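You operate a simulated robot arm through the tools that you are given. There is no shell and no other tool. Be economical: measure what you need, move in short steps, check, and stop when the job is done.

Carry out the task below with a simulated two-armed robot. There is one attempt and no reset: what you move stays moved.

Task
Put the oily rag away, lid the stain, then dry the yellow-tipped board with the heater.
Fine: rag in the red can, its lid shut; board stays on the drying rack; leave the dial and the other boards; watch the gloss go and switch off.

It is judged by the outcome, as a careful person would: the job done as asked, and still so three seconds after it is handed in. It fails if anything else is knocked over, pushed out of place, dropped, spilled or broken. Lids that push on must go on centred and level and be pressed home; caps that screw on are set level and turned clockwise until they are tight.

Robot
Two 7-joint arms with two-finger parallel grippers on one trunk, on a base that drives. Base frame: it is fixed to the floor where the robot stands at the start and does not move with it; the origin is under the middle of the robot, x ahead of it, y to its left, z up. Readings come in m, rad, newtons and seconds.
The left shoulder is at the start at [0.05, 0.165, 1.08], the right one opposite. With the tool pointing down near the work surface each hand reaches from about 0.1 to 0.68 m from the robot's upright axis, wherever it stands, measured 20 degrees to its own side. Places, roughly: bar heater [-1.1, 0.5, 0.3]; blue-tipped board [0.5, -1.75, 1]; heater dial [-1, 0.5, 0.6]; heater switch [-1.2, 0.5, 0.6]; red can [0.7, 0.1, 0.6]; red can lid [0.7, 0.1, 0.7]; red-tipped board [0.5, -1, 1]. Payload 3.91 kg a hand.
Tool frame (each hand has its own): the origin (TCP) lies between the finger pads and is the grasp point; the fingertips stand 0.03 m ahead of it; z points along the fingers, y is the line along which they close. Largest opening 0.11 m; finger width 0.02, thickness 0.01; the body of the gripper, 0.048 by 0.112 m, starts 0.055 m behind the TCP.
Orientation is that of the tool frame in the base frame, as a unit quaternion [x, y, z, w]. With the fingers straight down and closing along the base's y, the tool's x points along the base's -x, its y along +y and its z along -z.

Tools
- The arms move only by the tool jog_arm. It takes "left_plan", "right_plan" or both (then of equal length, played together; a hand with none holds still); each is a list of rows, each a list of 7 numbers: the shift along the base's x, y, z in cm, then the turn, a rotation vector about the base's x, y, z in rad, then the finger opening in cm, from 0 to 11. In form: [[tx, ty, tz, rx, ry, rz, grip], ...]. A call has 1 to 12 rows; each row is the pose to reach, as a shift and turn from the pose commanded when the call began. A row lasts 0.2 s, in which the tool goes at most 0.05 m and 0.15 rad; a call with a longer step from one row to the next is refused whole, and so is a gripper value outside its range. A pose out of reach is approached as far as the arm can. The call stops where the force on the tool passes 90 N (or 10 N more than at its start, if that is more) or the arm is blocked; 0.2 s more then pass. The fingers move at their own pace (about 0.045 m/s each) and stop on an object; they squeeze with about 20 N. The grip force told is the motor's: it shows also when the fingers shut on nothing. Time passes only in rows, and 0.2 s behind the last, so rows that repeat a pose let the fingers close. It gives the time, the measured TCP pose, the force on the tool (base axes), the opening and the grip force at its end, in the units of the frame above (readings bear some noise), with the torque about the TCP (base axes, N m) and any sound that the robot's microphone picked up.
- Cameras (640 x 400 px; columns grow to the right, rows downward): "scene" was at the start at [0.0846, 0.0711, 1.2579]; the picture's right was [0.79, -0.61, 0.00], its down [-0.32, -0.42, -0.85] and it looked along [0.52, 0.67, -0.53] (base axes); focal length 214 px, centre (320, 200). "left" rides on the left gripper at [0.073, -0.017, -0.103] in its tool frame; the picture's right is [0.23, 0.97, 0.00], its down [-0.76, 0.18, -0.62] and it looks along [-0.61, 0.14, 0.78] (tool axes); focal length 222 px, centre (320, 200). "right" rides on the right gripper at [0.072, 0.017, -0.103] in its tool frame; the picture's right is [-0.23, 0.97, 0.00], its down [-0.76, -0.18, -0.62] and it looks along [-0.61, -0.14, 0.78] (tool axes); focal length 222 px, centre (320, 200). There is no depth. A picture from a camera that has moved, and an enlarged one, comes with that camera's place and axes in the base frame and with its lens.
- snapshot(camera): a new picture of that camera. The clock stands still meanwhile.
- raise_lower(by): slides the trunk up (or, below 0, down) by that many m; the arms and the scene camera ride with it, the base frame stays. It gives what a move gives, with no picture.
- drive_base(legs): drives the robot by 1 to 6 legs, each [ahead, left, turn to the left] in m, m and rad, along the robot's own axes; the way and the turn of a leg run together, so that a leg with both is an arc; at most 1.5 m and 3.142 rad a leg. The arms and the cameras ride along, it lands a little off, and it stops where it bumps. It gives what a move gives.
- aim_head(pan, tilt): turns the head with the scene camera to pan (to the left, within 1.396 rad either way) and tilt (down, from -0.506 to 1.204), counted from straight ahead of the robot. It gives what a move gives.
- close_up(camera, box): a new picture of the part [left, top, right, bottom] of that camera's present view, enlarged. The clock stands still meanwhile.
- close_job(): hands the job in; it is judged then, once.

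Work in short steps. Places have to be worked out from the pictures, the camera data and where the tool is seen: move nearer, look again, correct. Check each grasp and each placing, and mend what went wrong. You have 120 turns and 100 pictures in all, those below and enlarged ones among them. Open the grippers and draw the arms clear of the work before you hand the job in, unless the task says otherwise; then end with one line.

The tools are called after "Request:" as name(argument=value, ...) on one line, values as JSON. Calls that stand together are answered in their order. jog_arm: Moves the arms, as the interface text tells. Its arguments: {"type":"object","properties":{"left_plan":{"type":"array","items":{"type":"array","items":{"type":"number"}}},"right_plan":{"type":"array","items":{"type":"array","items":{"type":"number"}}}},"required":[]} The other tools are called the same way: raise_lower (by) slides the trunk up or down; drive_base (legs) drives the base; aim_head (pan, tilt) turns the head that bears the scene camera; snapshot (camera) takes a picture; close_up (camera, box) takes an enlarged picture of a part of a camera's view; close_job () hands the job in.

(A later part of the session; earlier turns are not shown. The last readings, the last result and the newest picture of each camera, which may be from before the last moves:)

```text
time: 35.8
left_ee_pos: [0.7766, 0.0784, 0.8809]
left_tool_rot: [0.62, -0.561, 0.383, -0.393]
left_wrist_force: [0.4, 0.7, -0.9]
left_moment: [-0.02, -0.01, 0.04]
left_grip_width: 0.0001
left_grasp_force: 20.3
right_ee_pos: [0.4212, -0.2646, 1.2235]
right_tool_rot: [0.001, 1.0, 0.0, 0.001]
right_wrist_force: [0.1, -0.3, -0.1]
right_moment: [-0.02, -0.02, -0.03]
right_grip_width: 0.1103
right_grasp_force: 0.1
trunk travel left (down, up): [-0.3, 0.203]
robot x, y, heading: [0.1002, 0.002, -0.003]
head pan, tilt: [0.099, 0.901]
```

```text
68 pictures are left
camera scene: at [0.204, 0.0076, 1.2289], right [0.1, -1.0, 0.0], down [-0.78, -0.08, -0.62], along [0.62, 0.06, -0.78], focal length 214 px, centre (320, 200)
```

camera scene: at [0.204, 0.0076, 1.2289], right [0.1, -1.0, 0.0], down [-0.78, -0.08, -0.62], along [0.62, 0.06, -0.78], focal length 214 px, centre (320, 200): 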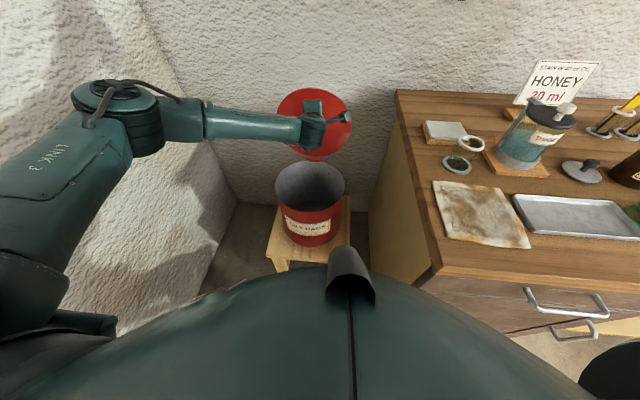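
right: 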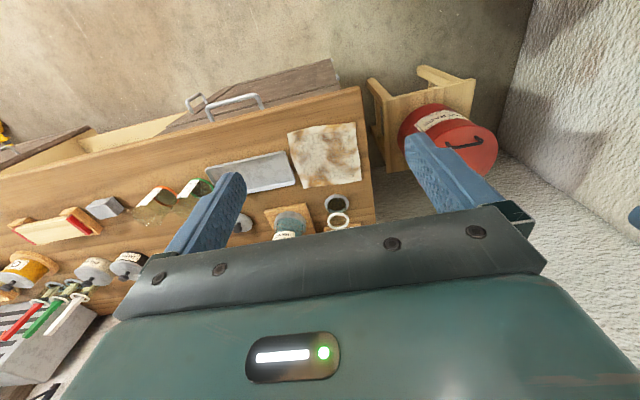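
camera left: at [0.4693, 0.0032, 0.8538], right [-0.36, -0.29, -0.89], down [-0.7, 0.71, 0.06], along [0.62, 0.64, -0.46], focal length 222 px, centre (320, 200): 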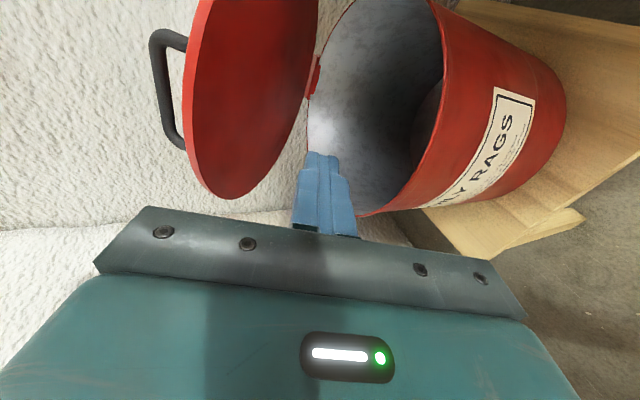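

The lid stands open past upright. I withdraw the left hand straight back, then lift and turn it downwards.

Request:
jog_arm(left_plan=[[-4, 0, 0, 0, 0, 0, 0], [-8.5, 0, 0, 0, 0, 0, 0], [-13, 0, 0, 0, 0, 0, 0], [-17, 0, 2, 0, 0.1, 0, 0], [-20, 0, 5, -0.01, 0.24, 0, 0], [-21, 0, 9, -0.02, 0.38, 0, 0], [-21, 0, 13, -0.02, 0.52, 0, 0], [-21, 0, 17, -0.03, 0.66, 0, 0], [-21, 0, 20, -0.03, 0.8, 0, 0], [-21, 0, 22, -0.04, 0.94, 0, 2], [-21, 0, 22, -0.05, 1.08, 0, 4], [-21, 0, 22, -0.055, 1.17, 0, 6]])

Request:
snapshot(camera="scene")

Request:
close_up(camera="scene", box=[400, 140, 640, 290])

```text
time: 38.4
left_ee_pos: [0.5652, 0.0783, 1.1008]
left_tool_rot: [0.738, -0.674, -0.007, -0.001]
left_wrist_force: [0.1, -0.8, -0.7]
left_moment: [-0.01, 0.0, -0.01]
left_grip_width: 0.06
left_grasp_force: 0.1
right_ee_pos: [0.4218, -0.2649, 1.2242]
right_tool_rot: [0.001, 1.0, 0.0, 0.0]
right_wrist_force: [-0.7, -0.1, 0.5]
right_moment: [-0.03, -0.01, 0.02]
right_grip_width: 0.1101
right_grasp_force: 0.0
trunk travel left (down, up): [-0.3, 0.203]
robot x, y, heading: [0.1012, 0.0018, -0.001]
head pan, tilt: [0.099, 0.901]
```

```text
67 pictures are left
camera scene: at [0.2039, 0.0075, 1.2289], right [0.1, -1.0, 0.0], down [-0.78, -0.08, -0.62], along [0.62, 0.06, -0.78], focal length 214 px, centre (320, 200)
```

scene: 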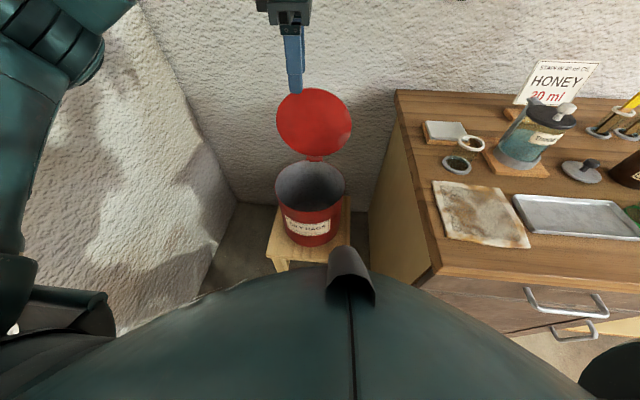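

```text
2.67 times, centred on (520, 215) of scene
camera zoom: at [0.2039, 0.0075, 1.2289], right [0.1, -1.0, 0.0], down [-0.78, -0.08, -0.62], along [0.62, 0.06, -0.78], focal length 572 px, centre (-213, 160)
```

zoom: 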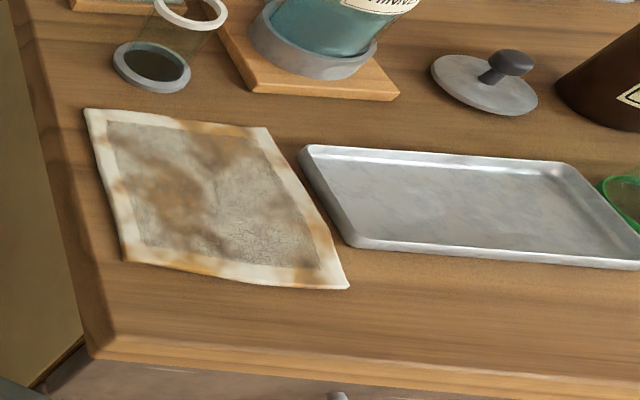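

The lid stays open and the can is clear. Now I drive right so the left hand comes over the rag.

Request:
drive_base(legs=[[0.0, -0.4, 0.0]])

Request:
snapshot(camera="scene")

Request:
snapshot(camera="left")

```text
time: 40.9
left_ee_pos: [0.562, -0.3151, 1.1017]
left_tool_rot: [0.739, -0.673, -0.006, -0.002]
left_wrist_force: [0.4, -0.2, -0.2]
left_moment: [-0.05, 0.01, 0.01]
left_grip_width: 0.0601
left_grasp_force: 0.0
right_ee_pos: [0.4172, -0.6584, 1.2232]
right_tool_rot: [0.001, 1.0, -0.001, 0.0]
right_wrist_force: [-0.2, -0.4, 0.5]
right_moment: [0.06, -0.02, 0.01]
right_grip_width: 0.1102
right_grasp_force: 0.0
trunk travel left (down, up): [-0.3, 0.203]
robot x, y, heading: [0.0932, -0.3942, 0.006]
head pan, tilt: [0.099, 0.901]
stopped in leg 1: the robot was blocked; the commanded pose is now the measured one
```

```text
65 pictures are left
camera scene: at [0.2001, -0.3863, 1.2289], right [0.1, -0.99, 0.0], down [-0.78, -0.08, -0.62], along [0.62, 0.06, -0.78], focal length 214 px, centre (320, 200)
```

scene: 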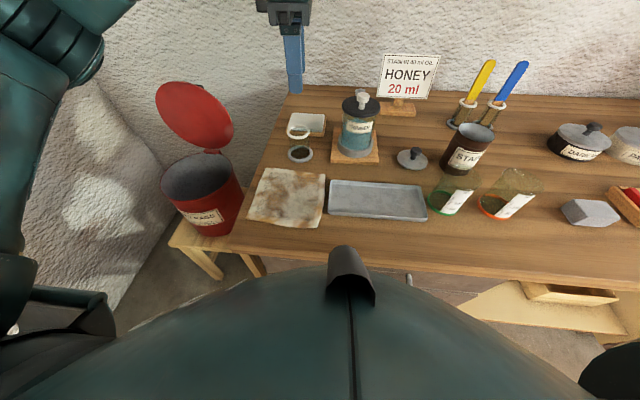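

```text
64 pictures are left
camera left: at [0.5849, -0.3856, 1.2038], right [-0.95, -0.32, 0.0], down [-0.24, 0.73, 0.63], along [-0.2, 0.6, -0.77], focal length 222 px, centre (320, 200)
```

left: 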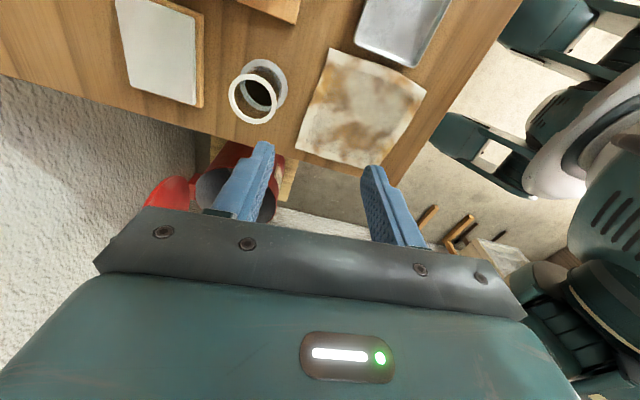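

Cross-checking views, the bench top is really near z≈0.885 (closer than assumed), with the rag at about (0.49, -0.30). I move the left hand above it and look again.

Request:
jog_arm(left_plan=[[-2, 0.4, -3, 0, 0, 0, 6], [-5, 0.8, -6, 0, 0, 0, 6], [-7.4, 1.2, -9, 0, 0, 0, 6], [-7.4, 1.2, -12, 0, 0, 0, 6]])

Request:
snapshot(camera="left")

Request:
snapshot(camera="scene")

```text
time: 41.9
left_ee_pos: [0.4875, -0.3019, 0.9817]
left_tool_rot: [0.739, -0.674, -0.007, -0.003]
left_wrist_force: [-0.8, -0.5, 0.0]
left_moment: [-0.01, 0.0, 0.02]
left_grip_width: 0.0599
left_grasp_force: 0.0
right_ee_pos: [0.4178, -0.6574, 1.2245]
right_tool_rot: [0.001, 1.0, 0.0, 0.001]
right_wrist_force: [0.1, -0.2, 0.6]
right_moment: [0.01, -0.02, -0.02]
right_grip_width: 0.1098
right_grasp_force: 0.1
trunk travel left (down, up): [-0.3, 0.203]
robot x, y, heading: [0.0982, -0.3926, -0.004]
head pan, tilt: [0.099, 0.901]
```

```text
63 pictures are left
camera left: at [0.5104, -0.3735, 1.0834], right [-0.95, -0.32, 0.0], down [-0.24, 0.73, 0.63], along [-0.2, 0.6, -0.77], focal length 222 px, centre (320, 200)
```

left: 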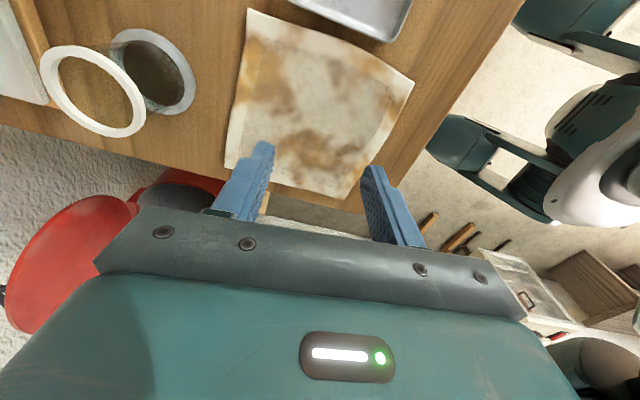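

```text
62 pictures are left
camera scene: at [0.2003, -0.3864, 1.2289], right [0.1, -0.99, 0.0], down [-0.78, -0.08, -0.62], along [0.62, 0.06, -0.78], focal length 214 px, centre (320, 200)
```

scene: 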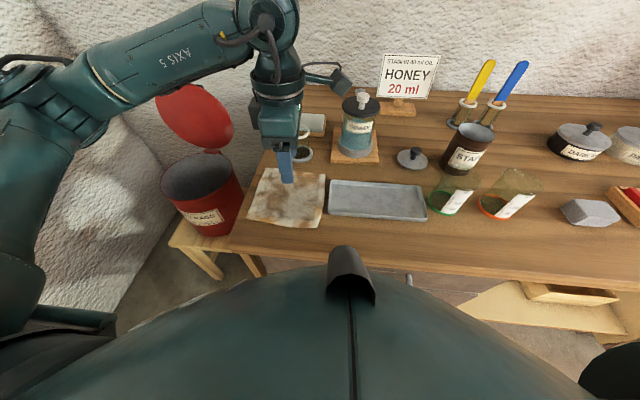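

Rag centre judged at (0.497, -0.312). I lower onto it until the fingertips just touch.

Request:
jog_arm(left_plan=[[0.9, -0.9, -2, 0, 0, 0, 6], [0.9, -0.9, -4, 0, 0, 0, 6], [0.9, -0.9, -5.5, 0, 0, 0, 6], [0.9, -0.9, -6.3, 0, 0, 0, 6]])

Request:
close_up(camera="left", box=[180, 0, 460, 230])

```text
time: 42.9
left_ee_pos: [0.4967, -0.3121, 0.9173]
left_tool_rot: [0.739, -0.674, -0.007, -0.001]
left_wrist_force: [0.3, -0.2, 0.2]
left_moment: [0.02, 0.0, 0.0]
left_grip_width: 0.0601
left_grasp_force: 0.0
right_ee_pos: [0.4168, -0.6579, 1.2233]
right_tool_rot: [0.0, 1.0, 0.001, 0.001]
right_wrist_force: [-0.2, 0.0, -0.2]
right_moment: [0.0, 0.0, 0.0]
right_grip_width: 0.11
right_grasp_force: 0.1
trunk travel left (down, up): [-0.3, 0.203]
robot x, y, heading: [0.0951, -0.3898, 0.002]
head pan, tilt: [0.099, 0.901]
```

```text
1.74 times, centred on (320, 115) of left
camera zoom: at [0.5198, -0.3826, 1.0203], right [-0.95, -0.32, 0.0], down [-0.24, 0.73, 0.63], along [-0.2, 0.6, -0.77], focal length 386 px, centre (320, 348)
```

zoom: 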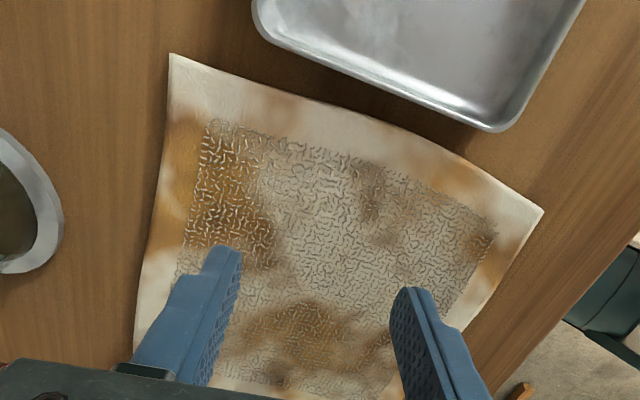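

Tips are just above the cloth, no contact yet. I go down a few millimetres more.

Request:
jog_arm(left_plan=[[0, -0.6, -0.3, 0, 0, 0, 6], [0, -0.6, -0.6, 0, 0, 0, 6]])

```text
time: 43.5
left_ee_pos: [0.4959, -0.3181, 0.9113]
left_tool_rot: [0.739, -0.673, -0.006, -0.003]
left_wrist_force: [0.5, 0.4, 0.6]
left_moment: [0.0, 0.01, -0.01]
left_grip_width: 0.06
left_grasp_force: 0.0
right_ee_pos: [0.4171, -0.6592, 1.2232]
right_tool_rot: [-0.001, 1.0, 0.001, 0.0]
right_wrist_force: [0.3, 0.3, 0.3]
right_moment: [0.01, 0.01, -0.01]
right_grip_width: 0.11
right_grasp_force: 0.1
trunk travel left (down, up): [-0.3, 0.203]
robot x, y, heading: [0.0905, -0.3961, -0.002]
head pan, tilt: [0.099, 0.901]
```

Request:
jog_arm(left_plan=[[0, 0, -0.4, 0, 0, 0, 6], [0, 0, -0.8, 0, 0, 0, 6]])

```text
time: 44.1
left_ee_pos: [0.496, -0.3171, 0.9038]
left_tool_rot: [0.739, -0.673, -0.008, -0.002]
left_wrist_force: [-0.3, -1.0, -0.4]
left_moment: [0.02, 0.01, 0.0]
left_grip_width: 0.0599
left_grasp_force: 0.0
right_ee_pos: [0.4171, -0.6587, 1.2231]
right_tool_rot: [0.0, 1.0, 0.0, 0.001]
right_wrist_force: [-0.1, 0.1, 0.1]
right_moment: [0.02, -0.02, -0.02]
right_grip_width: 0.1105
right_grasp_force: 0.1
trunk travel left (down, up): [-0.3, 0.203]
robot x, y, heading: [0.0952, -0.3937, 0.001]
head pan, tilt: [0.099, 0.901]
```

Still no contact at tip height 0.874; continue down in small steps.

Request:
jog_arm(left_plan=[[0, 0, -0.4, 0, 0, 0, 6], [0, 0, -0.8, 0, 0, 0, 6], [0, 0, -1.2, 0, 0, 0, 6]])

Request:
close_up(camera="left", box=[180, 0, 460, 230])

```text
time: 44.9
left_ee_pos: [0.4958, -0.3175, 0.8938]
left_tool_rot: [0.739, -0.674, -0.005, -0.004]
left_wrist_force: [0.0, 0.3, 6.1]
left_moment: [0.03, -0.02, 0.02]
left_grip_width: 0.0599
left_grasp_force: 0.2
right_ee_pos: [0.4164, -0.6581, 1.2242]
right_tool_rot: [0.001, 1.0, 0.0, 0.001]
right_wrist_force: [0.7, -0.2, -0.4]
right_moment: [0.02, -0.02, 0.0]
right_grip_width: 0.1101
right_grasp_force: 0.1
trunk travel left (down, up): [-0.3, 0.203]
robot x, y, heading: [0.0959, -0.3932, -0.002]
head pan, tilt: [0.099, 0.901]
```

```text
1.74 times, centred on (320, 115) of left
camera zoom: at [0.5197, -0.3888, 0.9959], right [-0.95, -0.32, 0.0], down [-0.24, 0.73, 0.63], along [-0.2, 0.6, -0.77], focal length 386 px, centre (320, 348)
```

zoom: 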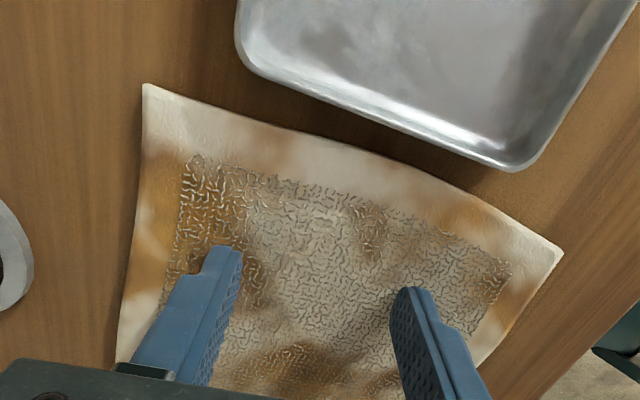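

Contact (6 N): cloth top near z≈0.864. I press lightly and close to bunch the cloth.

Request:
jog_arm(left_plan=[[0, 0, -0.15, 0, 0, 0, 6], [0, 0, -0.15, 0, 0, 0, 3], [0, 0, -0.15, 0, 0, 0, 0], [0, 0, -0.15, 0, 0, 0, 0], [0, 0, -0.15, 0, 0, 0, 0], [0, 0, -0.15, 0, 0, 0, 0]])

Request:
close_up(camera="left", box=[180, 0, 460, 230])

```text
time: 46.3
left_ee_pos: [0.4972, -0.3174, 0.8925]
left_tool_rot: [0.739, -0.674, -0.004, -0.003]
left_wrist_force: [0.5, 0.7, 25.0]
left_moment: [0.0, -0.1, -0.01]
left_grip_width: 0.0067
left_grasp_force: 20.0
right_ee_pos: [0.416, -0.6591, 1.2252]
right_tool_rot: [0.001, 1.0, 0.001, 0.002]
right_wrist_force: [0.5, -0.7, 0.7]
right_moment: [0.02, 0.01, 0.0]
right_grip_width: 0.1102
right_grasp_force: 0.1
trunk travel left (down, up): [-0.3, 0.203]
robot x, y, heading: [0.0953, -0.3925, -0.001]
head pan, tilt: [0.099, 0.901]
```

```text
1.74 times, centred on (320, 115) of left
camera zoom: at [0.5192, -0.3892, 0.9953], right [-0.95, -0.32, 0.0], down [-0.25, 0.73, 0.63], along [-0.2, 0.6, -0.77], focal length 386 px, centre (320, 348)
```

zoom: 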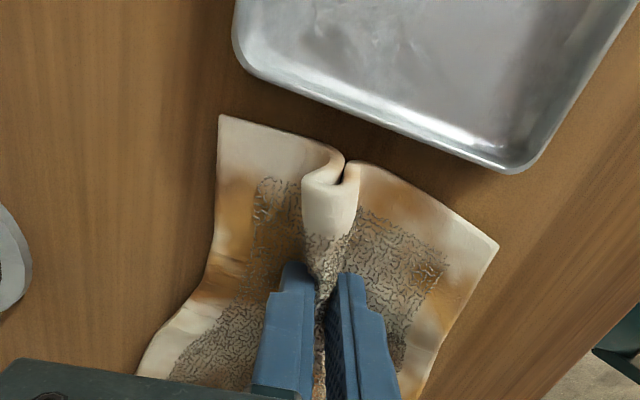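

Soft cloth is pinched in a fold. Lift it and check.

Request:
jog_arm(left_plan=[[0, 0, 3, 0, 0, 0, 0], [0, 0, 7, 0, 0, 0, 0], [0, 0, 11, 0, 0, 0, 0], [0, 0, 15, 0, 0, 0, 0], [0, 0, 19, 0, 0, 0, 0]])

Request:
snapshot(camera="scene")

```text
time: 47.5
left_ee_pos: [0.4946, -0.3193, 1.0812]
left_tool_rot: [0.739, -0.674, -0.008, -0.002]
left_wrist_force: [0.0, -0.6, 0.2]
left_moment: [-0.01, 0.0, 0.0]
left_grip_width: 0.0053
left_grasp_force: 19.7
right_ee_pos: [0.4175, -0.6581, 1.224]
right_tool_rot: [0.001, 1.0, 0.0, 0.0]
right_wrist_force: [-0.7, -0.1, 0.4]
right_moment: [0.0, 0.0, 0.0]
right_grip_width: 0.1099
right_grasp_force: 0.1
trunk travel left (down, up): [-0.3, 0.203]
robot x, y, heading: [0.0935, -0.3923, 0.001]
head pan, tilt: [0.099, 0.901]
```

```text
58 pictures are left
camera scene: at [0.1997, -0.3866, 1.2289], right [0.1, -0.99, 0.0], down [-0.78, -0.08, -0.62], along [0.62, 0.06, -0.78], focal length 214 px, centre (320, 200)
```

scene: 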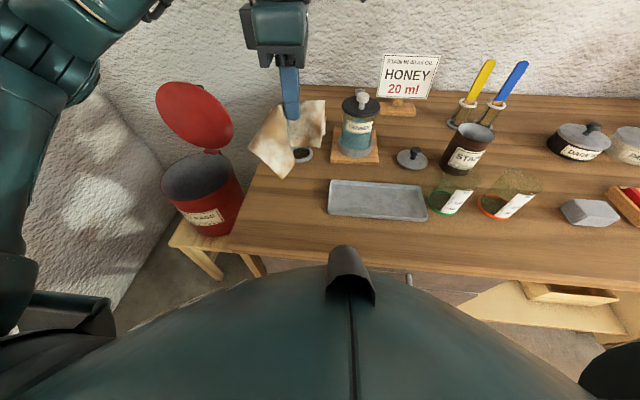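

Rag is held. I drive back left toward the can.

Request:
drive_base(legs=[[0.0, 0.35, 0.0]])

Request:
jog_arm(left_plan=[[3, 0.5, 0, 0, 0, 0, 0], [6, 1.5, 0, 0, 0, 0, 0], [9, 2.5, 0, 0, 0, 0, 0], [12, 3.5, 0, 0, 0, 0, 0], [15, 4.5, 0, 0, 0, 0, 0]])

Request:
snapshot(camera="scene")

Request:
snapshot(camera="left")

```text
time: 49.7
left_ee_pos: [0.4945, 0.0322, 1.0809]
left_tool_rot: [0.739, -0.674, -0.007, -0.002]
left_wrist_force: [0.0, -0.8, 0.9]
left_moment: [-0.01, 0.03, -0.02]
left_grip_width: 0.0052
left_grasp_force: 20.2
right_ee_pos: [0.417, -0.3084, 1.2246]
right_tool_rot: [0.0, 1.0, 0.0, 0.001]
right_wrist_force: [0.1, -0.3, -1.0]
right_moment: [-0.01, 0.0, -0.05]
right_grip_width: 0.1099
right_grasp_force: 0.1
trunk travel left (down, up): [-0.3, 0.203]
robot x, y, heading: [0.0933, -0.0439, -0.003]
head pan, tilt: [0.099, 0.901]
```

```text
time: 50.9
left_ee_pos: [0.6454, 0.0772, 1.0818]
left_tool_rot: [0.739, -0.674, -0.007, -0.002]
left_wrist_force: [0.4, -0.3, -0.6]
left_moment: [-0.01, 0.01, -0.03]
left_grip_width: 0.0049
left_grasp_force: 20.0
right_ee_pos: [0.4185, -0.3096, 1.2239]
right_tool_rot: [0.0, 1.0, 0.001, 0.0]
right_wrist_force: [0.5, -0.2, -0.4]
right_moment: [0.0, 0.01, 0.0]
right_grip_width: 0.11
right_grasp_force: 0.0
trunk travel left (down, up): [-0.3, 0.203]
robot x, y, heading: [0.0924, -0.0448, 0.001]
head pan, tilt: [0.099, 0.901]
```

```text
57 pictures are left
camera scene: at [0.2, -0.0375, 1.2289], right [0.1, -0.99, 0.0], down [-0.78, -0.08, -0.62], along [0.62, 0.06, -0.78], focal length 214 px, centre (320, 200)
```

scene: 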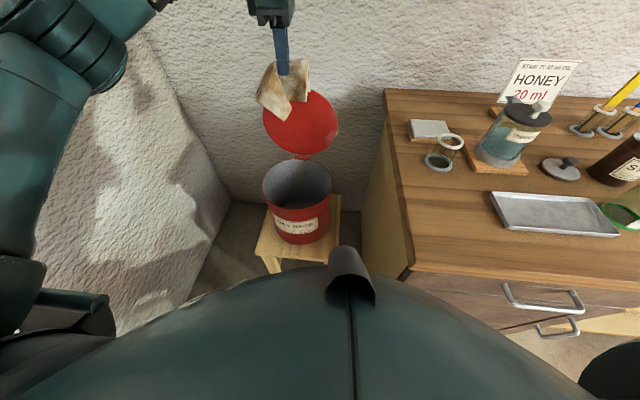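

```text
56 pictures are left
camera left: at [0.6693, 0.0056, 1.1831], right [-0.95, -0.32, 0.0], down [-0.24, 0.73, 0.63], along [-0.2, 0.6, -0.77], focal length 222 px, centre (320, 200)
```

left: 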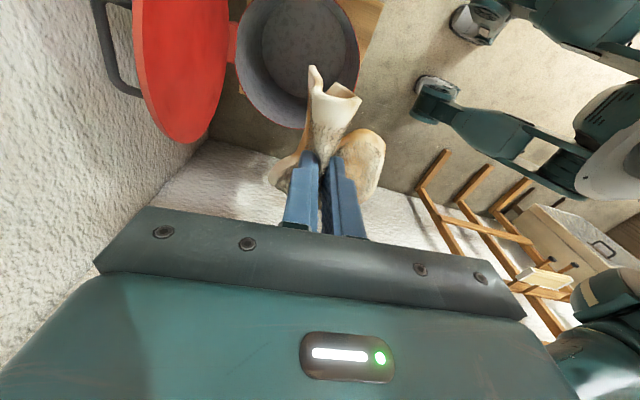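

Rag is above the can (mouth centre ≈(0.675, 0.08), rim z≈0.715). Lower into the mouth.

Request:
jog_arm(left_plan=[[0.6, 0, -4.5, 0, 0, 0, 0], [1.2, 0, -9, 0, 0, 0, 0], [1.7, 0, -13.5, 0, 0, 0, 0], [1.7, 0, -18, 0, 0, 0, 0], [1.7, 0, -22, 0, 0, 0, 0], [1.7, 0, -26, 0, 0, 0, 0], [1.7, 0, -30, 0, 0, 0, 0], [1.7, 0, -33, 0, 0, 0, 0]])

Request:
snapshot(camera="scene")

Request:
snapshot(camera="left")

```text
time: 52.7
left_ee_pos: [0.6622, 0.079, 0.7507]
left_tool_rot: [0.739, -0.673, -0.006, -0.003]
left_wrist_force: [0.9, 0.6, -0.1]
left_moment: [0.03, -0.01, -0.01]
left_grip_width: 0.0051
left_grasp_force: 20.0
right_ee_pos: [0.4168, -0.3096, 1.225]
right_tool_rot: [0.0, 1.0, 0.001, 0.001]
right_wrist_force: [0.5, 0.0, 0.2]
right_moment: [-0.01, 0.0, 0.01]
right_grip_width: 0.11
right_grasp_force: 0.0
trunk travel left (down, up): [-0.3, 0.203]
robot x, y, heading: [0.0953, -0.0429, 0.001]
head pan, tilt: [0.099, 0.901]
```

```text
55 pictures are left
camera scene: at [0.1999, -0.0373, 1.2289], right [0.1, -0.99, 0.0], down [-0.78, -0.08, -0.62], along [0.62, 0.06, -0.78], focal length 214 px, centre (320, 200)
```

scene: 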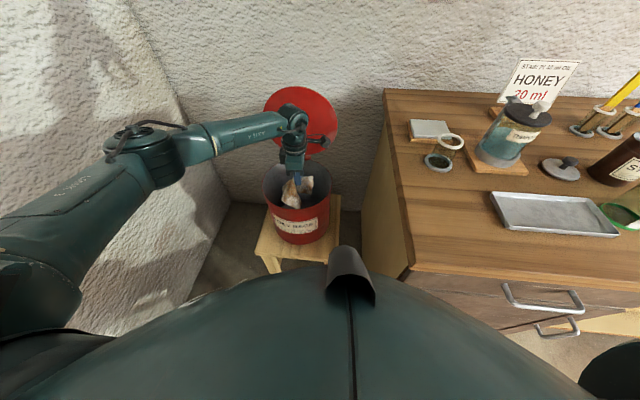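

```text
54 pictures are left
camera left: at [0.6863, 0.0076, 0.8532], right [-0.95, -0.32, 0.0], down [-0.24, 0.73, 0.63], along [-0.2, 0.6, -0.77], focal length 222 px, centre (320, 200)
```

left: 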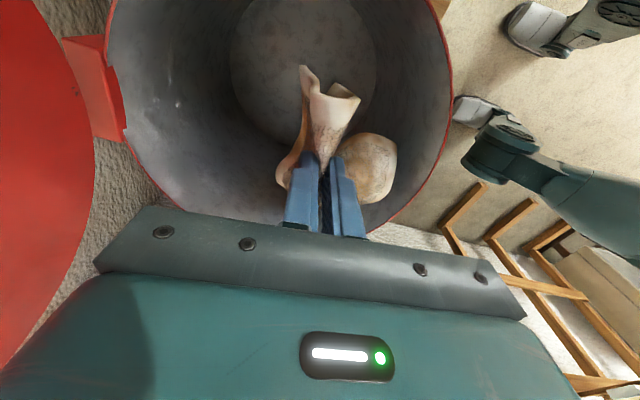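

The rag hangs inside the can. Lower slightly more, release, and lift out.

Request:
jog_arm(left_plan=[[0, -0.8, -1.5, 0, 0, 0, 0], [0, -1, -3, 0, 0, 0, 0], [0, -1, -3, 0, 0, 0, 3], [0, -1, -3, 0, 0, 0, 5], [0, -1, -3, 0, 0, 0, 5], [0, -1, 1, 0, 0, 0, 5], [0, -1, 5, 0, 0, 0, 5], [0, -1, 9, 0, 0, 0, 5], [0, -1, 13, 0, 0, 0, 5]])

Request:
snapshot(camera="left")

```text
time: 54.7
left_ee_pos: [0.6628, 0.068, 0.8804]
left_tool_rot: [0.739, -0.674, -0.006, -0.002]
left_wrist_force: [0.2, -0.2, 0.0]
left_moment: [0.01, 0.02, 0.05]
left_grip_width: 0.0501
left_grasp_force: 0.1
right_ee_pos: [0.4174, -0.3086, 1.2237]
right_tool_rot: [0.0, 1.0, 0.001, 0.002]
right_wrist_force: [-0.2, 0.7, 0.4]
right_moment: [-0.02, 0.01, 0.0]
right_grip_width: 0.1096
right_grasp_force: 0.0
trunk travel left (down, up): [-0.3, 0.203]
robot x, y, heading: [0.0929, -0.0462, 0.006]
head pan, tilt: [0.099, 0.901]
```

```text
53 pictures are left
camera left: at [0.6859, -0.0037, 0.9826], right [-0.95, -0.32, 0.0], down [-0.24, 0.73, 0.63], along [-0.2, 0.6, -0.77], focal length 222 px, centre (320, 200)
```

left: 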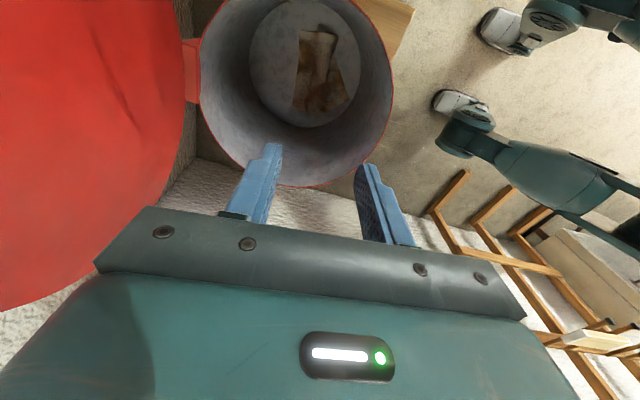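

The rag lies inside the can. To shut the lid I'll hook over its top edge from behind: pitch the closed fingers 45° forward-down, above the lid.

Request:
jog_arm(left_plan=[[0, 0.5, 4, 0, -0.12, 0, 3], [0, 1, 8, 0, -0.25, 0, 1], [0, 1.2, 12, 0, -0.39, 0, 0], [0, 1.2, 16, 0, -0.53, 0, 0], [2, 1.2, 19, 0, -0.67, 0, 0], [5, 1.2, 20, 0, -0.8, 0, 0], [9, 1.2, 20, 0, -0.8, 0, 0], [12.5, 1.2, 19.5, 0, -0.8, 0, 0]])

Request:
snapshot(camera="left")

Request:
snapshot(camera="scene")

```text
time: 56.5
left_ee_pos: [0.7874, 0.0803, 1.0763]
left_tool_rot: [0.684, -0.619, 0.282, -0.265]
left_wrist_force: [-0.1, 0.3, -0.3]
left_moment: [0.03, 0.01, -0.01]
left_grip_width: 0.0
left_grasp_force: 20.0
right_ee_pos: [0.4189, -0.3089, 1.2241]
right_tool_rot: [0.0, 1.0, 0.0, 0.001]
right_wrist_force: [-0.4, -0.1, -0.2]
right_moment: [-0.03, 0.0, 0.04]
right_grip_width: 0.11
right_grasp_force: 0.1
trunk travel left (down, up): [-0.3, 0.203]
robot x, y, heading: [0.0941, -0.0452, 0.002]
head pan, tilt: [0.099, 0.901]
```

```text
52 pictures are left
camera left: at [0.7311, 0.0086, 1.164], right [-0.66, -0.32, -0.68], down [-0.62, 0.73, 0.27], along [0.41, 0.6, -0.68], focal length 222 px, centre (320, 200)
```

left: 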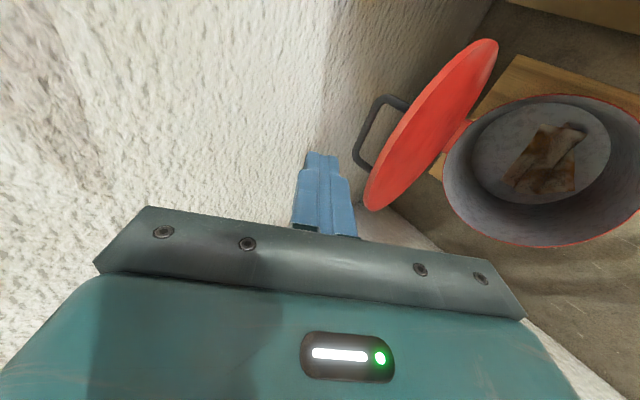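

```text
51 pictures are left
camera scene: at [0.2, -0.0375, 1.2289], right [0.1, -0.99, 0.0], down [-0.78, -0.08, -0.62], along [0.62, 0.06, -0.78], focal length 214 px, centre (320, 200)
```

scene: 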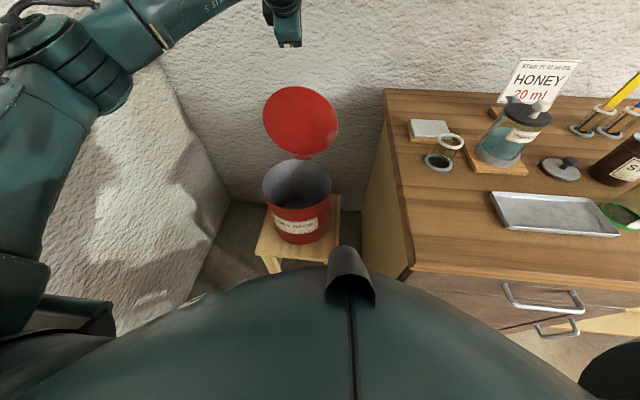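

From both views the lid stands at ~100°, top edge near (0.84, 0.955). I slide the fingertips down behind that edge.

Request:
jog_arm(left_plan=[[2.5, 0.3, -3, 0, 0, 0, 0], [5, 0.5, -6, 0, 0, 0, 0], [7.2, 0.5, -9, 0, 0, 0, 0], [9.4, 0.5, -12.3, 0, 0, 0, 0]])

Request:
snapshot(camera="left")

```text
time: 57.5
left_ee_pos: [0.8798, 0.0828, 0.9514]
left_tool_rot: [0.682, -0.62, 0.282, -0.264]
left_wrist_force: [0.6, 0.1, -0.2]
left_moment: [0.01, 0.02, -0.03]
left_grip_width: 0.0
left_grasp_force: 20.0
right_ee_pos: [0.4173, -0.3097, 1.2231]
right_tool_rot: [0.0, 1.0, 0.001, 0.0]
right_wrist_force: [-0.4, -0.3, 0.0]
right_moment: [0.02, -0.02, 0.0]
right_grip_width: 0.1102
right_grasp_force: 0.1
trunk travel left (down, up): [-0.3, 0.203]
robot x, y, heading: [0.0957, -0.0448, 0.002]
head pan, tilt: [0.099, 0.901]
```

```text
50 pictures are left
camera left: at [0.8243, 0.0122, 1.0405], right [-0.66, -0.31, -0.68], down [-0.62, 0.73, 0.27], along [0.42, 0.6, -0.68], focal length 222 px, centre (320, 200)
```

left: 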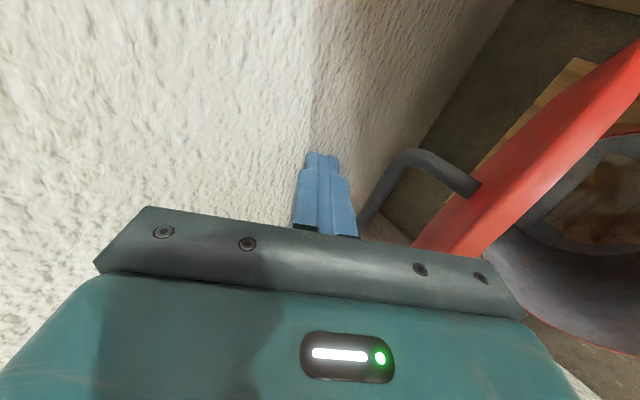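

Fingers are behind the lid. Pull it forward gently.

Request:
jog_arm(left_plan=[[-2, 0, -0.5, 0, 0, 0, 0], [-4, 0, -0.8, 0, 0, 0, 0], [-6, 0, -1, 0, 0, 0, 0], [-8.5, 0, -1.2, 0, 0, 0, 0], [-11, 0, -1.8, 0, 0, 0, 0], [-13.5, 0, -2.8, 0, 0, 0, 0], [-16, 0, -4, 0, 0, 0, 0]])

Request:
snapshot(camera="scene")

Request:
snapshot(camera="left")

```text
time: 59.1
left_ee_pos: [0.7204, 0.0836, 0.9127]
left_tool_rot: [0.684, -0.619, 0.283, -0.264]
left_wrist_force: [-8.1, -0.1, 12.2]
left_moment: [0.07, 0.15, 0.05]
left_grip_width: 0.0001
left_grasp_force: 20.1
right_ee_pos: [0.4144, -0.3105, 1.2242]
right_tool_rot: [0.0, 1.0, 0.001, 0.002]
right_wrist_force: [0.1, -0.3, -0.3]
right_moment: [0.01, -0.05, -0.04]
right_grip_width: 0.1101
right_grasp_force: 0.0
trunk travel left (down, up): [-0.3, 0.203]
robot x, y, heading: [0.0932, -0.0481, 0.004]
head pan, tilt: [0.099, 0.901]
```

```text
49 pictures are left
camera scene: at [0.1977, -0.0377, 1.2291], right [0.1, -0.99, 0.0], down [-0.78, -0.08, -0.62], along [0.62, 0.06, -0.78], focal length 214 px, centre (320, 200)
```

scene: 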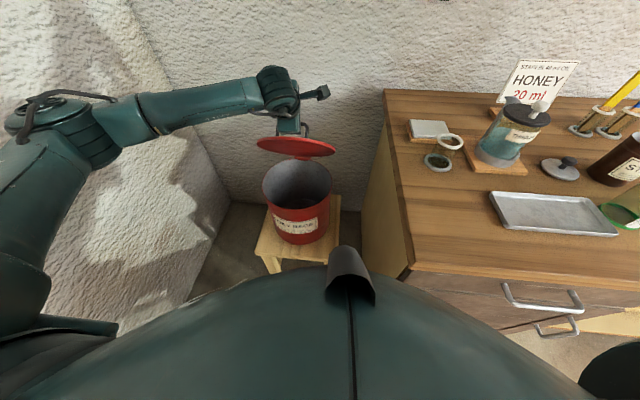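

```text
48 pictures are left
camera left: at [0.6619, 0.0122, 1.0027], right [-0.66, -0.32, -0.68], down [-0.62, 0.73, 0.27], along [0.41, 0.6, -0.68], focal length 222 px, centre (320, 200)
```

left: 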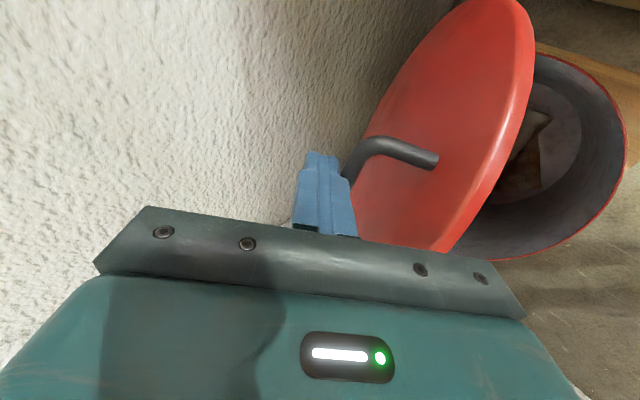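

Lid coming forward (~55°). Continue along the arc downwards.

Request:
jog_arm(left_plan=[[-1.5, 0, -1.2, 0, 0, 0, 0], [-3, 0, -2.4, 0, 0, 0, 0], [-4.5, 0, -3.7, 0, 0, 0, 0], [-5.8, 0, -5.2, 0, 0, 0, 0], [-6.8, 0, -6.8, 0, 0, 0, 0], [-7.8, 0, -8.5, 0, 0, 0, 0], [-8.4, 0, -10, 0, 0, 0, 0]])

Request:
snapshot(camera="scene")

```text
time: 60.7
left_ee_pos: [0.6262, 0.0831, 0.8199]
left_tool_rot: [0.683, -0.624, 0.279, -0.258]
left_wrist_force: [-44.4, 8.0, 21.2]
left_moment: [0.28, 0.7, 0.37]
left_grip_width: 0.0001
left_grasp_force: 20.3
right_ee_pos: [0.4114, -0.3072, 1.2245]
right_tool_rot: [-0.001, 1.0, -0.001, 0.003]
right_wrist_force: [-0.2, 0.1, -0.2]
right_moment: [0.01, 0.02, 0.0]
right_grip_width: 0.11
right_grasp_force: 0.1
trunk travel left (down, up): [-0.3, 0.203]
robot x, y, heading: [0.0971, -0.0449, 0.004]
head pan, tilt: [0.099, 0.901]
stopped in row 7 (left hand): the force on the tool passed its limit (the readings are from after the stop); the commanded pose is now the measured one
```

```text
47 pictures are left
camera scene: at [0.1927, -0.036, 1.2291], right [0.1, -0.99, 0.0], down [-0.78, -0.08, -0.63], along [0.62, 0.06, -0.78], focal length 214 px, centre (320, 200)
```

scene: 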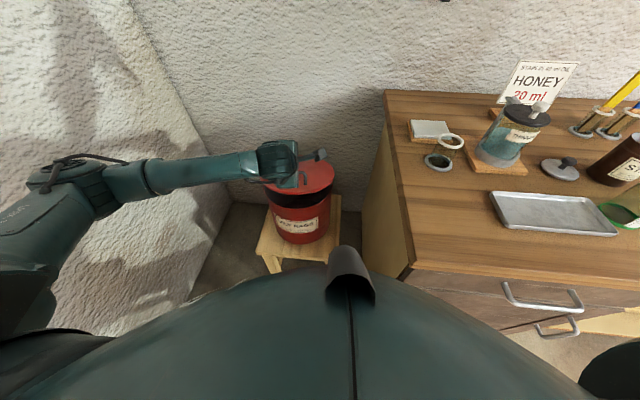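

The hooked handle resisted; lid is only ~15° open now. I back the fingers out forward and up, then look.

Request:
jog_arm(left_plan=[[1.5, 0, 0.5, 0, 0, 0, 0], [2.5, 0, 3, 0, 0, 0, 0], [2, 0, 6, 0, 0, 0, 0], [0, 0, 9, 0, 0, 0, 0], [-3, 0, 11, 0, 0, 0, 0]])

Request:
snapshot(camera="left")

Request:
close_up(camera="scene", box=[220, 130, 380, 260])

```text
time: 61.0
left_ee_pos: [0.6387, 0.0823, 0.8173]
left_tool_rot: [0.684, -0.626, 0.274, -0.256]
left_wrist_force: [0.8, 1.3, -0.7]
left_moment: [-0.03, 0.04, -0.02]
left_grip_width: 0.0
left_grasp_force: 20.1
right_ee_pos: [0.4207, -0.3067, 1.2211]
right_tool_rot: [0.0, 1.0, 0.0, -0.001]
right_wrist_force: [1.2, 0.1, -1.2]
right_moment: [0.01, 0.13, 0.0]
right_grip_width: 0.1101
right_grasp_force: 0.1
trunk travel left (down, up): [-0.3, 0.203]
robot x, y, heading: [0.0933, -0.0454, 0.006]
head pan, tilt: [0.099, 0.901]
stopped in row 1 (left hand): the force on the tool passed its limit (the readings are from after the stop); the commanded pose is now the measured one
```

```text
46 pictures are left
camera left: at [0.5827, 0.0118, 0.9075], right [-0.68, -0.31, -0.66], down [-0.61, 0.74, 0.28], along [0.4, 0.6, -0.69], focal length 222 px, centre (320, 200)
```

left: 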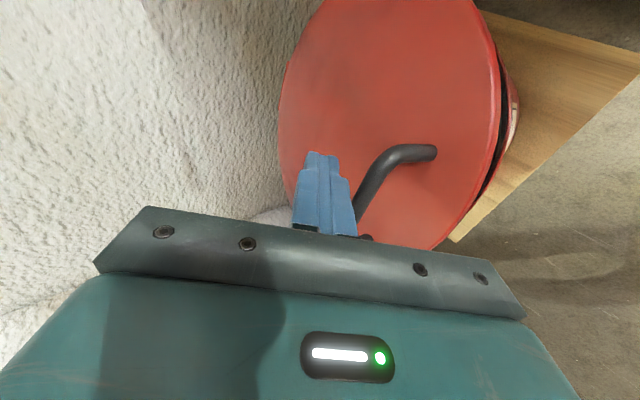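

```text
3.08 times, centred on (300, 195) of scene
camera zoom: at [0.202, -0.0367, 1.2275], right [0.1, -0.99, 0.0], down [-0.78, -0.08, -0.62], along [0.61, 0.06, -0.79], focal length 660 px, centre (382, 215)
```

zoom: 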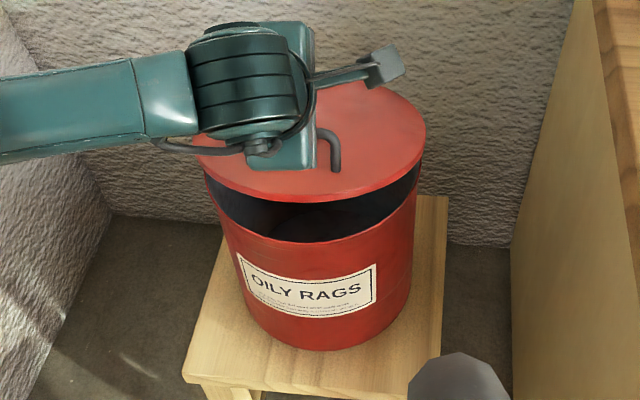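

Freed. I raise, move to in front of the handle, and then press the lid down from above.

Request:
jog_arm(left_plan=[[0.3, 0, 3, 0, 0, 0, 0], [0, 0, 6, 0, 0, 0, 0], [-3, 0, 7, 0, 0, 0, 0], [-6, 0.3, 7, 0, 0, 0, 0], [-9, 0.5, 5, 0, 0, 0, 0], [-9, 0.5, 2, 0, 0, 0, 0]])

Request:
snapshot(camera="left")

```text
time: 62.4
left_ee_pos: [0.5452, 0.0873, 0.8401]
left_tool_rot: [0.683, -0.625, 0.277, -0.258]
left_wrist_force: [0.1, -0.2, 0.3]
left_moment: [-0.01, 0.03, 0.01]
left_grip_width: 0.0
left_grasp_force: 19.9
right_ee_pos: [0.4163, -0.3084, 1.2239]
right_tool_rot: [0.0, 1.0, 0.001, 0.0]
right_wrist_force: [-0.3, 0.5, 0.4]
right_moment: [0.01, 0.03, -0.01]
right_grip_width: 0.1099
right_grasp_force: 0.1
trunk travel left (down, up): [-0.3, 0.203]
robot x, y, heading: [0.0927, -0.0491, 0.002]
head pan, tilt: [0.099, 0.901]
```

```text
44 pictures are left
camera left: at [0.4892, 0.0177, 0.9304], right [-0.68, -0.31, -0.67], down [-0.61, 0.74, 0.28], along [0.41, 0.6, -0.69], focal length 222 px, centre (320, 200)
```

left: 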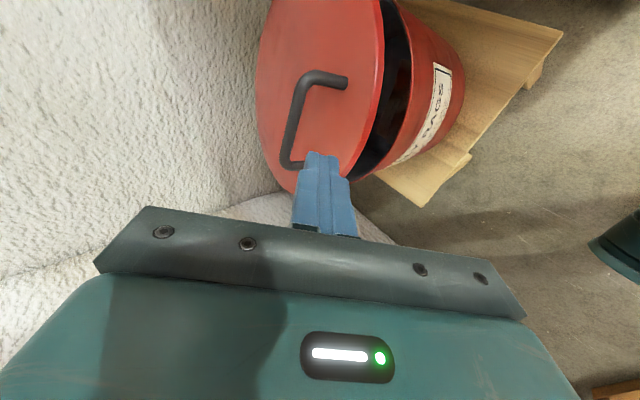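

Tip is over the lid just ahead of the handle. Press down.

Request:
jog_arm(left_plan=[[0, 0, -2, 0, 0, 0, 0], [0, 0, -4, 0, 0, 0, 0], [0, 0, -6, 0, 0, 0, 0], [0, 0, -7.5, 0, 0, 0, 0], [0, 0, -8.5, 0, 0, 0, 0], [0, 0, -9.2, 0, 0, 0, 0]])

Request:
snapshot(camera="left")

```text
time: 63.8
left_ee_pos: [0.5405, 0.0873, 0.7482]
left_tool_rot: [0.684, -0.626, 0.275, -0.255]
left_wrist_force: [-32.5, 6.2, 3.0]
left_moment: [0.09, 0.45, 0.21]
left_grip_width: 0.0
left_grasp_force: 20.3
right_ee_pos: [0.4129, -0.3074, 1.2246]
right_tool_rot: [-0.002, 1.0, 0.001, 0.003]
right_wrist_force: [0.1, 0.0, -0.9]
right_moment: [0.01, 0.0, -0.01]
right_grip_width: 0.1099
right_grasp_force: 0.0
trunk travel left (down, up): [-0.3, 0.203]
robot x, y, heading: [0.0934, -0.0471, 0.004]
head pan, tilt: [0.099, 0.901]
```

```text
43 pictures are left
camera left: at [0.4851, 0.0168, 0.8384], right [-0.68, -0.31, -0.66], down [-0.61, 0.74, 0.28], along [0.4, 0.6, -0.7], focal length 222 px, centre (320, 200)
```

left: 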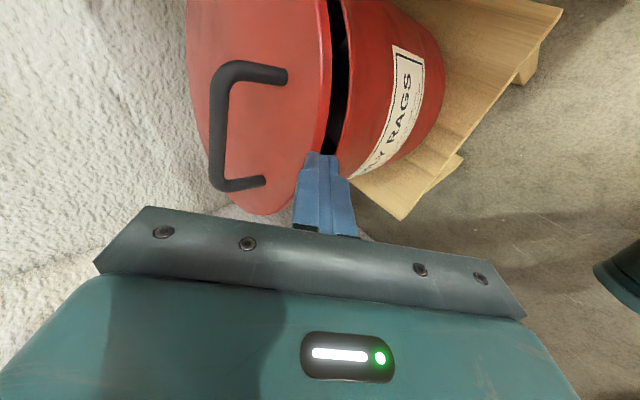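

The tip slid off the front edge. I back off, raise, make the hand steeper and press behind the handle instead.

Request:
jog_arm(left_plan=[[-1, 0, 1, 0, 0, 0, 0], [-1.5, 0, 5, 0, 0.1, 0, 0], [-1, 0, 9, 0, 0.24, 0, 0], [2, 0, 11, 0, 0.38, 0, 0], [6, 0, 11, 0, 0.5, 0, 0], [8.5, 0, 10, 0, 0.6, 0, 0], [8.5, 0, 7.5, 0, 0.6, 0, 0]])

Request:
snapshot(camera="left")

```text
time: 65.4
left_ee_pos: [0.6311, 0.088, 0.8227]
left_tool_rot: [0.734, -0.673, 0.061, -0.061]
left_wrist_force: [0.6, -0.2, -0.1]
left_moment: [-0.01, 0.0, -0.01]
left_grip_width: 0.0002
left_grasp_force: 20.1
right_ee_pos: [0.4177, -0.3076, 1.2224]
right_tool_rot: [-0.002, 1.0, 0.002, 0.001]
right_wrist_force: [0.6, 0.1, 0.5]
right_moment: [-0.02, -0.02, -0.01]
right_grip_width: 0.1101
right_grasp_force: 0.0
trunk travel left (down, up): [-0.3, 0.203]
robot x, y, heading: [0.0931, -0.0445, 0.007]
head pan, tilt: [0.099, 0.901]
```

```text
42 pictures are left
camera left: at [0.6357, 0.0168, 0.9287], right [-0.94, -0.31, -0.17], down [-0.35, 0.74, 0.58], along [-0.06, 0.6, -0.8], focal length 222 px, centre (320, 200)
```

left: 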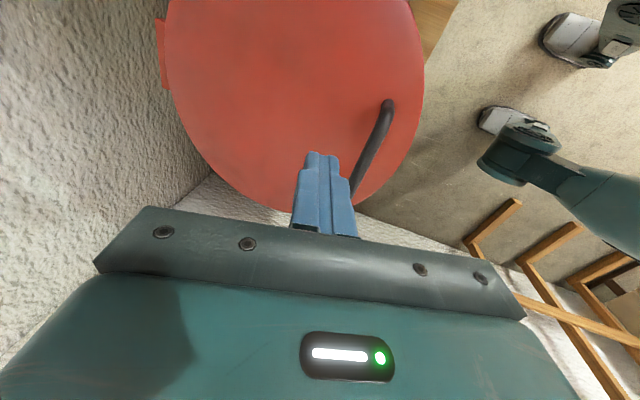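

Tip is just behind the handle. Press down slowly.

Request:
jog_arm(left_plan=[[0.3, 0, -2, 0, 0, 0, 0], [0.3, 0, -3.5, 0, 0, 0, 0], [0.3, 0, -4.5, 0, 0, 0, 0], [0.3, 0, -5.5, 0, 0, 0, 0], [0.3, 0, -6.2, 0, 0, 0, 0], [0.3, 0, -6.8, 0, 0, 0, 0], [0.3, 0, -7.4, 0, 0, 0, 0]])

Request:
close_up(camera="scene", box=[220, 130, 380, 260])

```text
time: 67.0
left_ee_pos: [0.6334, 0.0864, 0.7513]
left_tool_rot: [0.735, -0.672, 0.063, -0.062]
left_wrist_force: [-4.0, 2.9, 12.3]
left_moment: [0.13, 0.2, -0.01]
left_grip_width: 0.0001
left_grasp_force: 20.0
right_ee_pos: [0.4154, -0.3068, 1.2247]
right_tool_rot: [-0.001, 1.0, 0.001, 0.001]
right_wrist_force: [-0.3, 0.0, -0.4]
right_moment: [-0.01, 0.01, 0.0]
right_grip_width: 0.1098
right_grasp_force: 0.1
trunk travel left (down, up): [-0.3, 0.203]
robot x, y, heading: [0.094, -0.0399, 0.007]
head pan, tilt: [0.099, 0.901]
```

```text
3.08 times, centred on (300, 195) of scene
camera zoom: at [0.1966, -0.0366, 1.2293], right [0.1, -0.99, 0.0], down [-0.78, -0.08, -0.62], along [0.62, 0.06, -0.78], focal length 660 px, centre (382, 215)
```

zoom: 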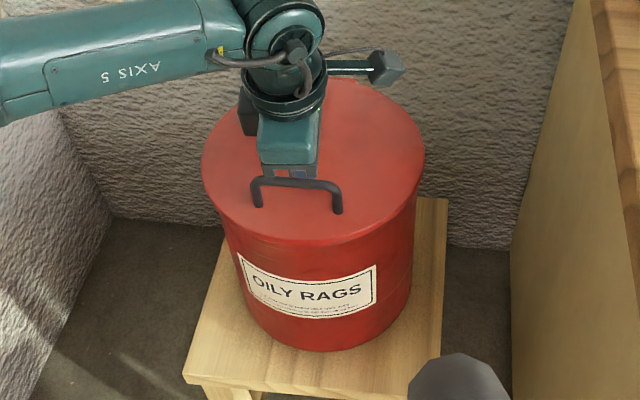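

Nearly shut; press a bit more until the force rises.

Request:
jog_arm(left_plan=[[0, 0, -0.5, 0, 0, 0, 0], [0, 0, -1, 0, 0, 0, 0], [0, 0, -1.4, 0, 0, 0, 0]])

Request:
close_up(camera="scene", box=[220, 130, 380, 260])

```text
time: 67.8
left_ee_pos: [0.6337, 0.086, 0.7515]
left_tool_rot: [0.735, -0.671, 0.07, -0.067]
left_wrist_force: [-33.2, 14.4, 80.0]
left_moment: [0.85, 1.34, 0.08]
left_grip_width: 0.0002
left_grasp_force: 20.6
right_ee_pos: [0.4069, -0.3082, 1.2282]
right_tool_rot: [-0.001, 1.0, 0.001, 0.005]
right_wrist_force: [0.2, 0.2, 0.8]
right_moment: [-0.02, -0.03, -0.02]
right_grip_width: 0.1099
right_grasp_force: 0.0
trunk travel left (down, up): [-0.3, 0.203]
robot x, y, heading: [0.0947, -0.0453, 0.004]
head pan, tilt: [0.099, 0.901]
```

```text
3.08 times, centred on (300, 195) of scene
camera zoom: at [0.1889, -0.0371, 1.2307], right [0.1, -0.99, 0.0], down [-0.77, -0.08, -0.63], along [0.63, 0.07, -0.78], focal length 660 px, centre (382, 215)
```

zoom: 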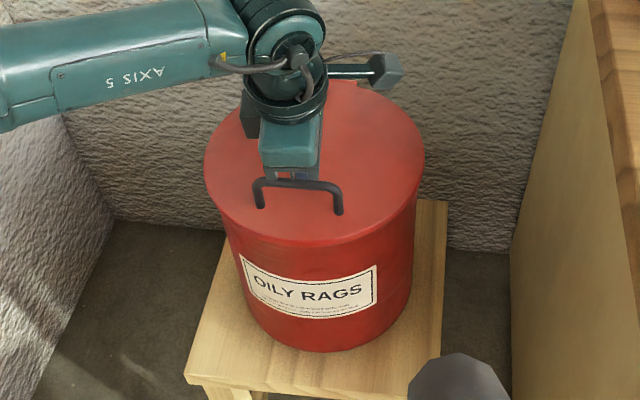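

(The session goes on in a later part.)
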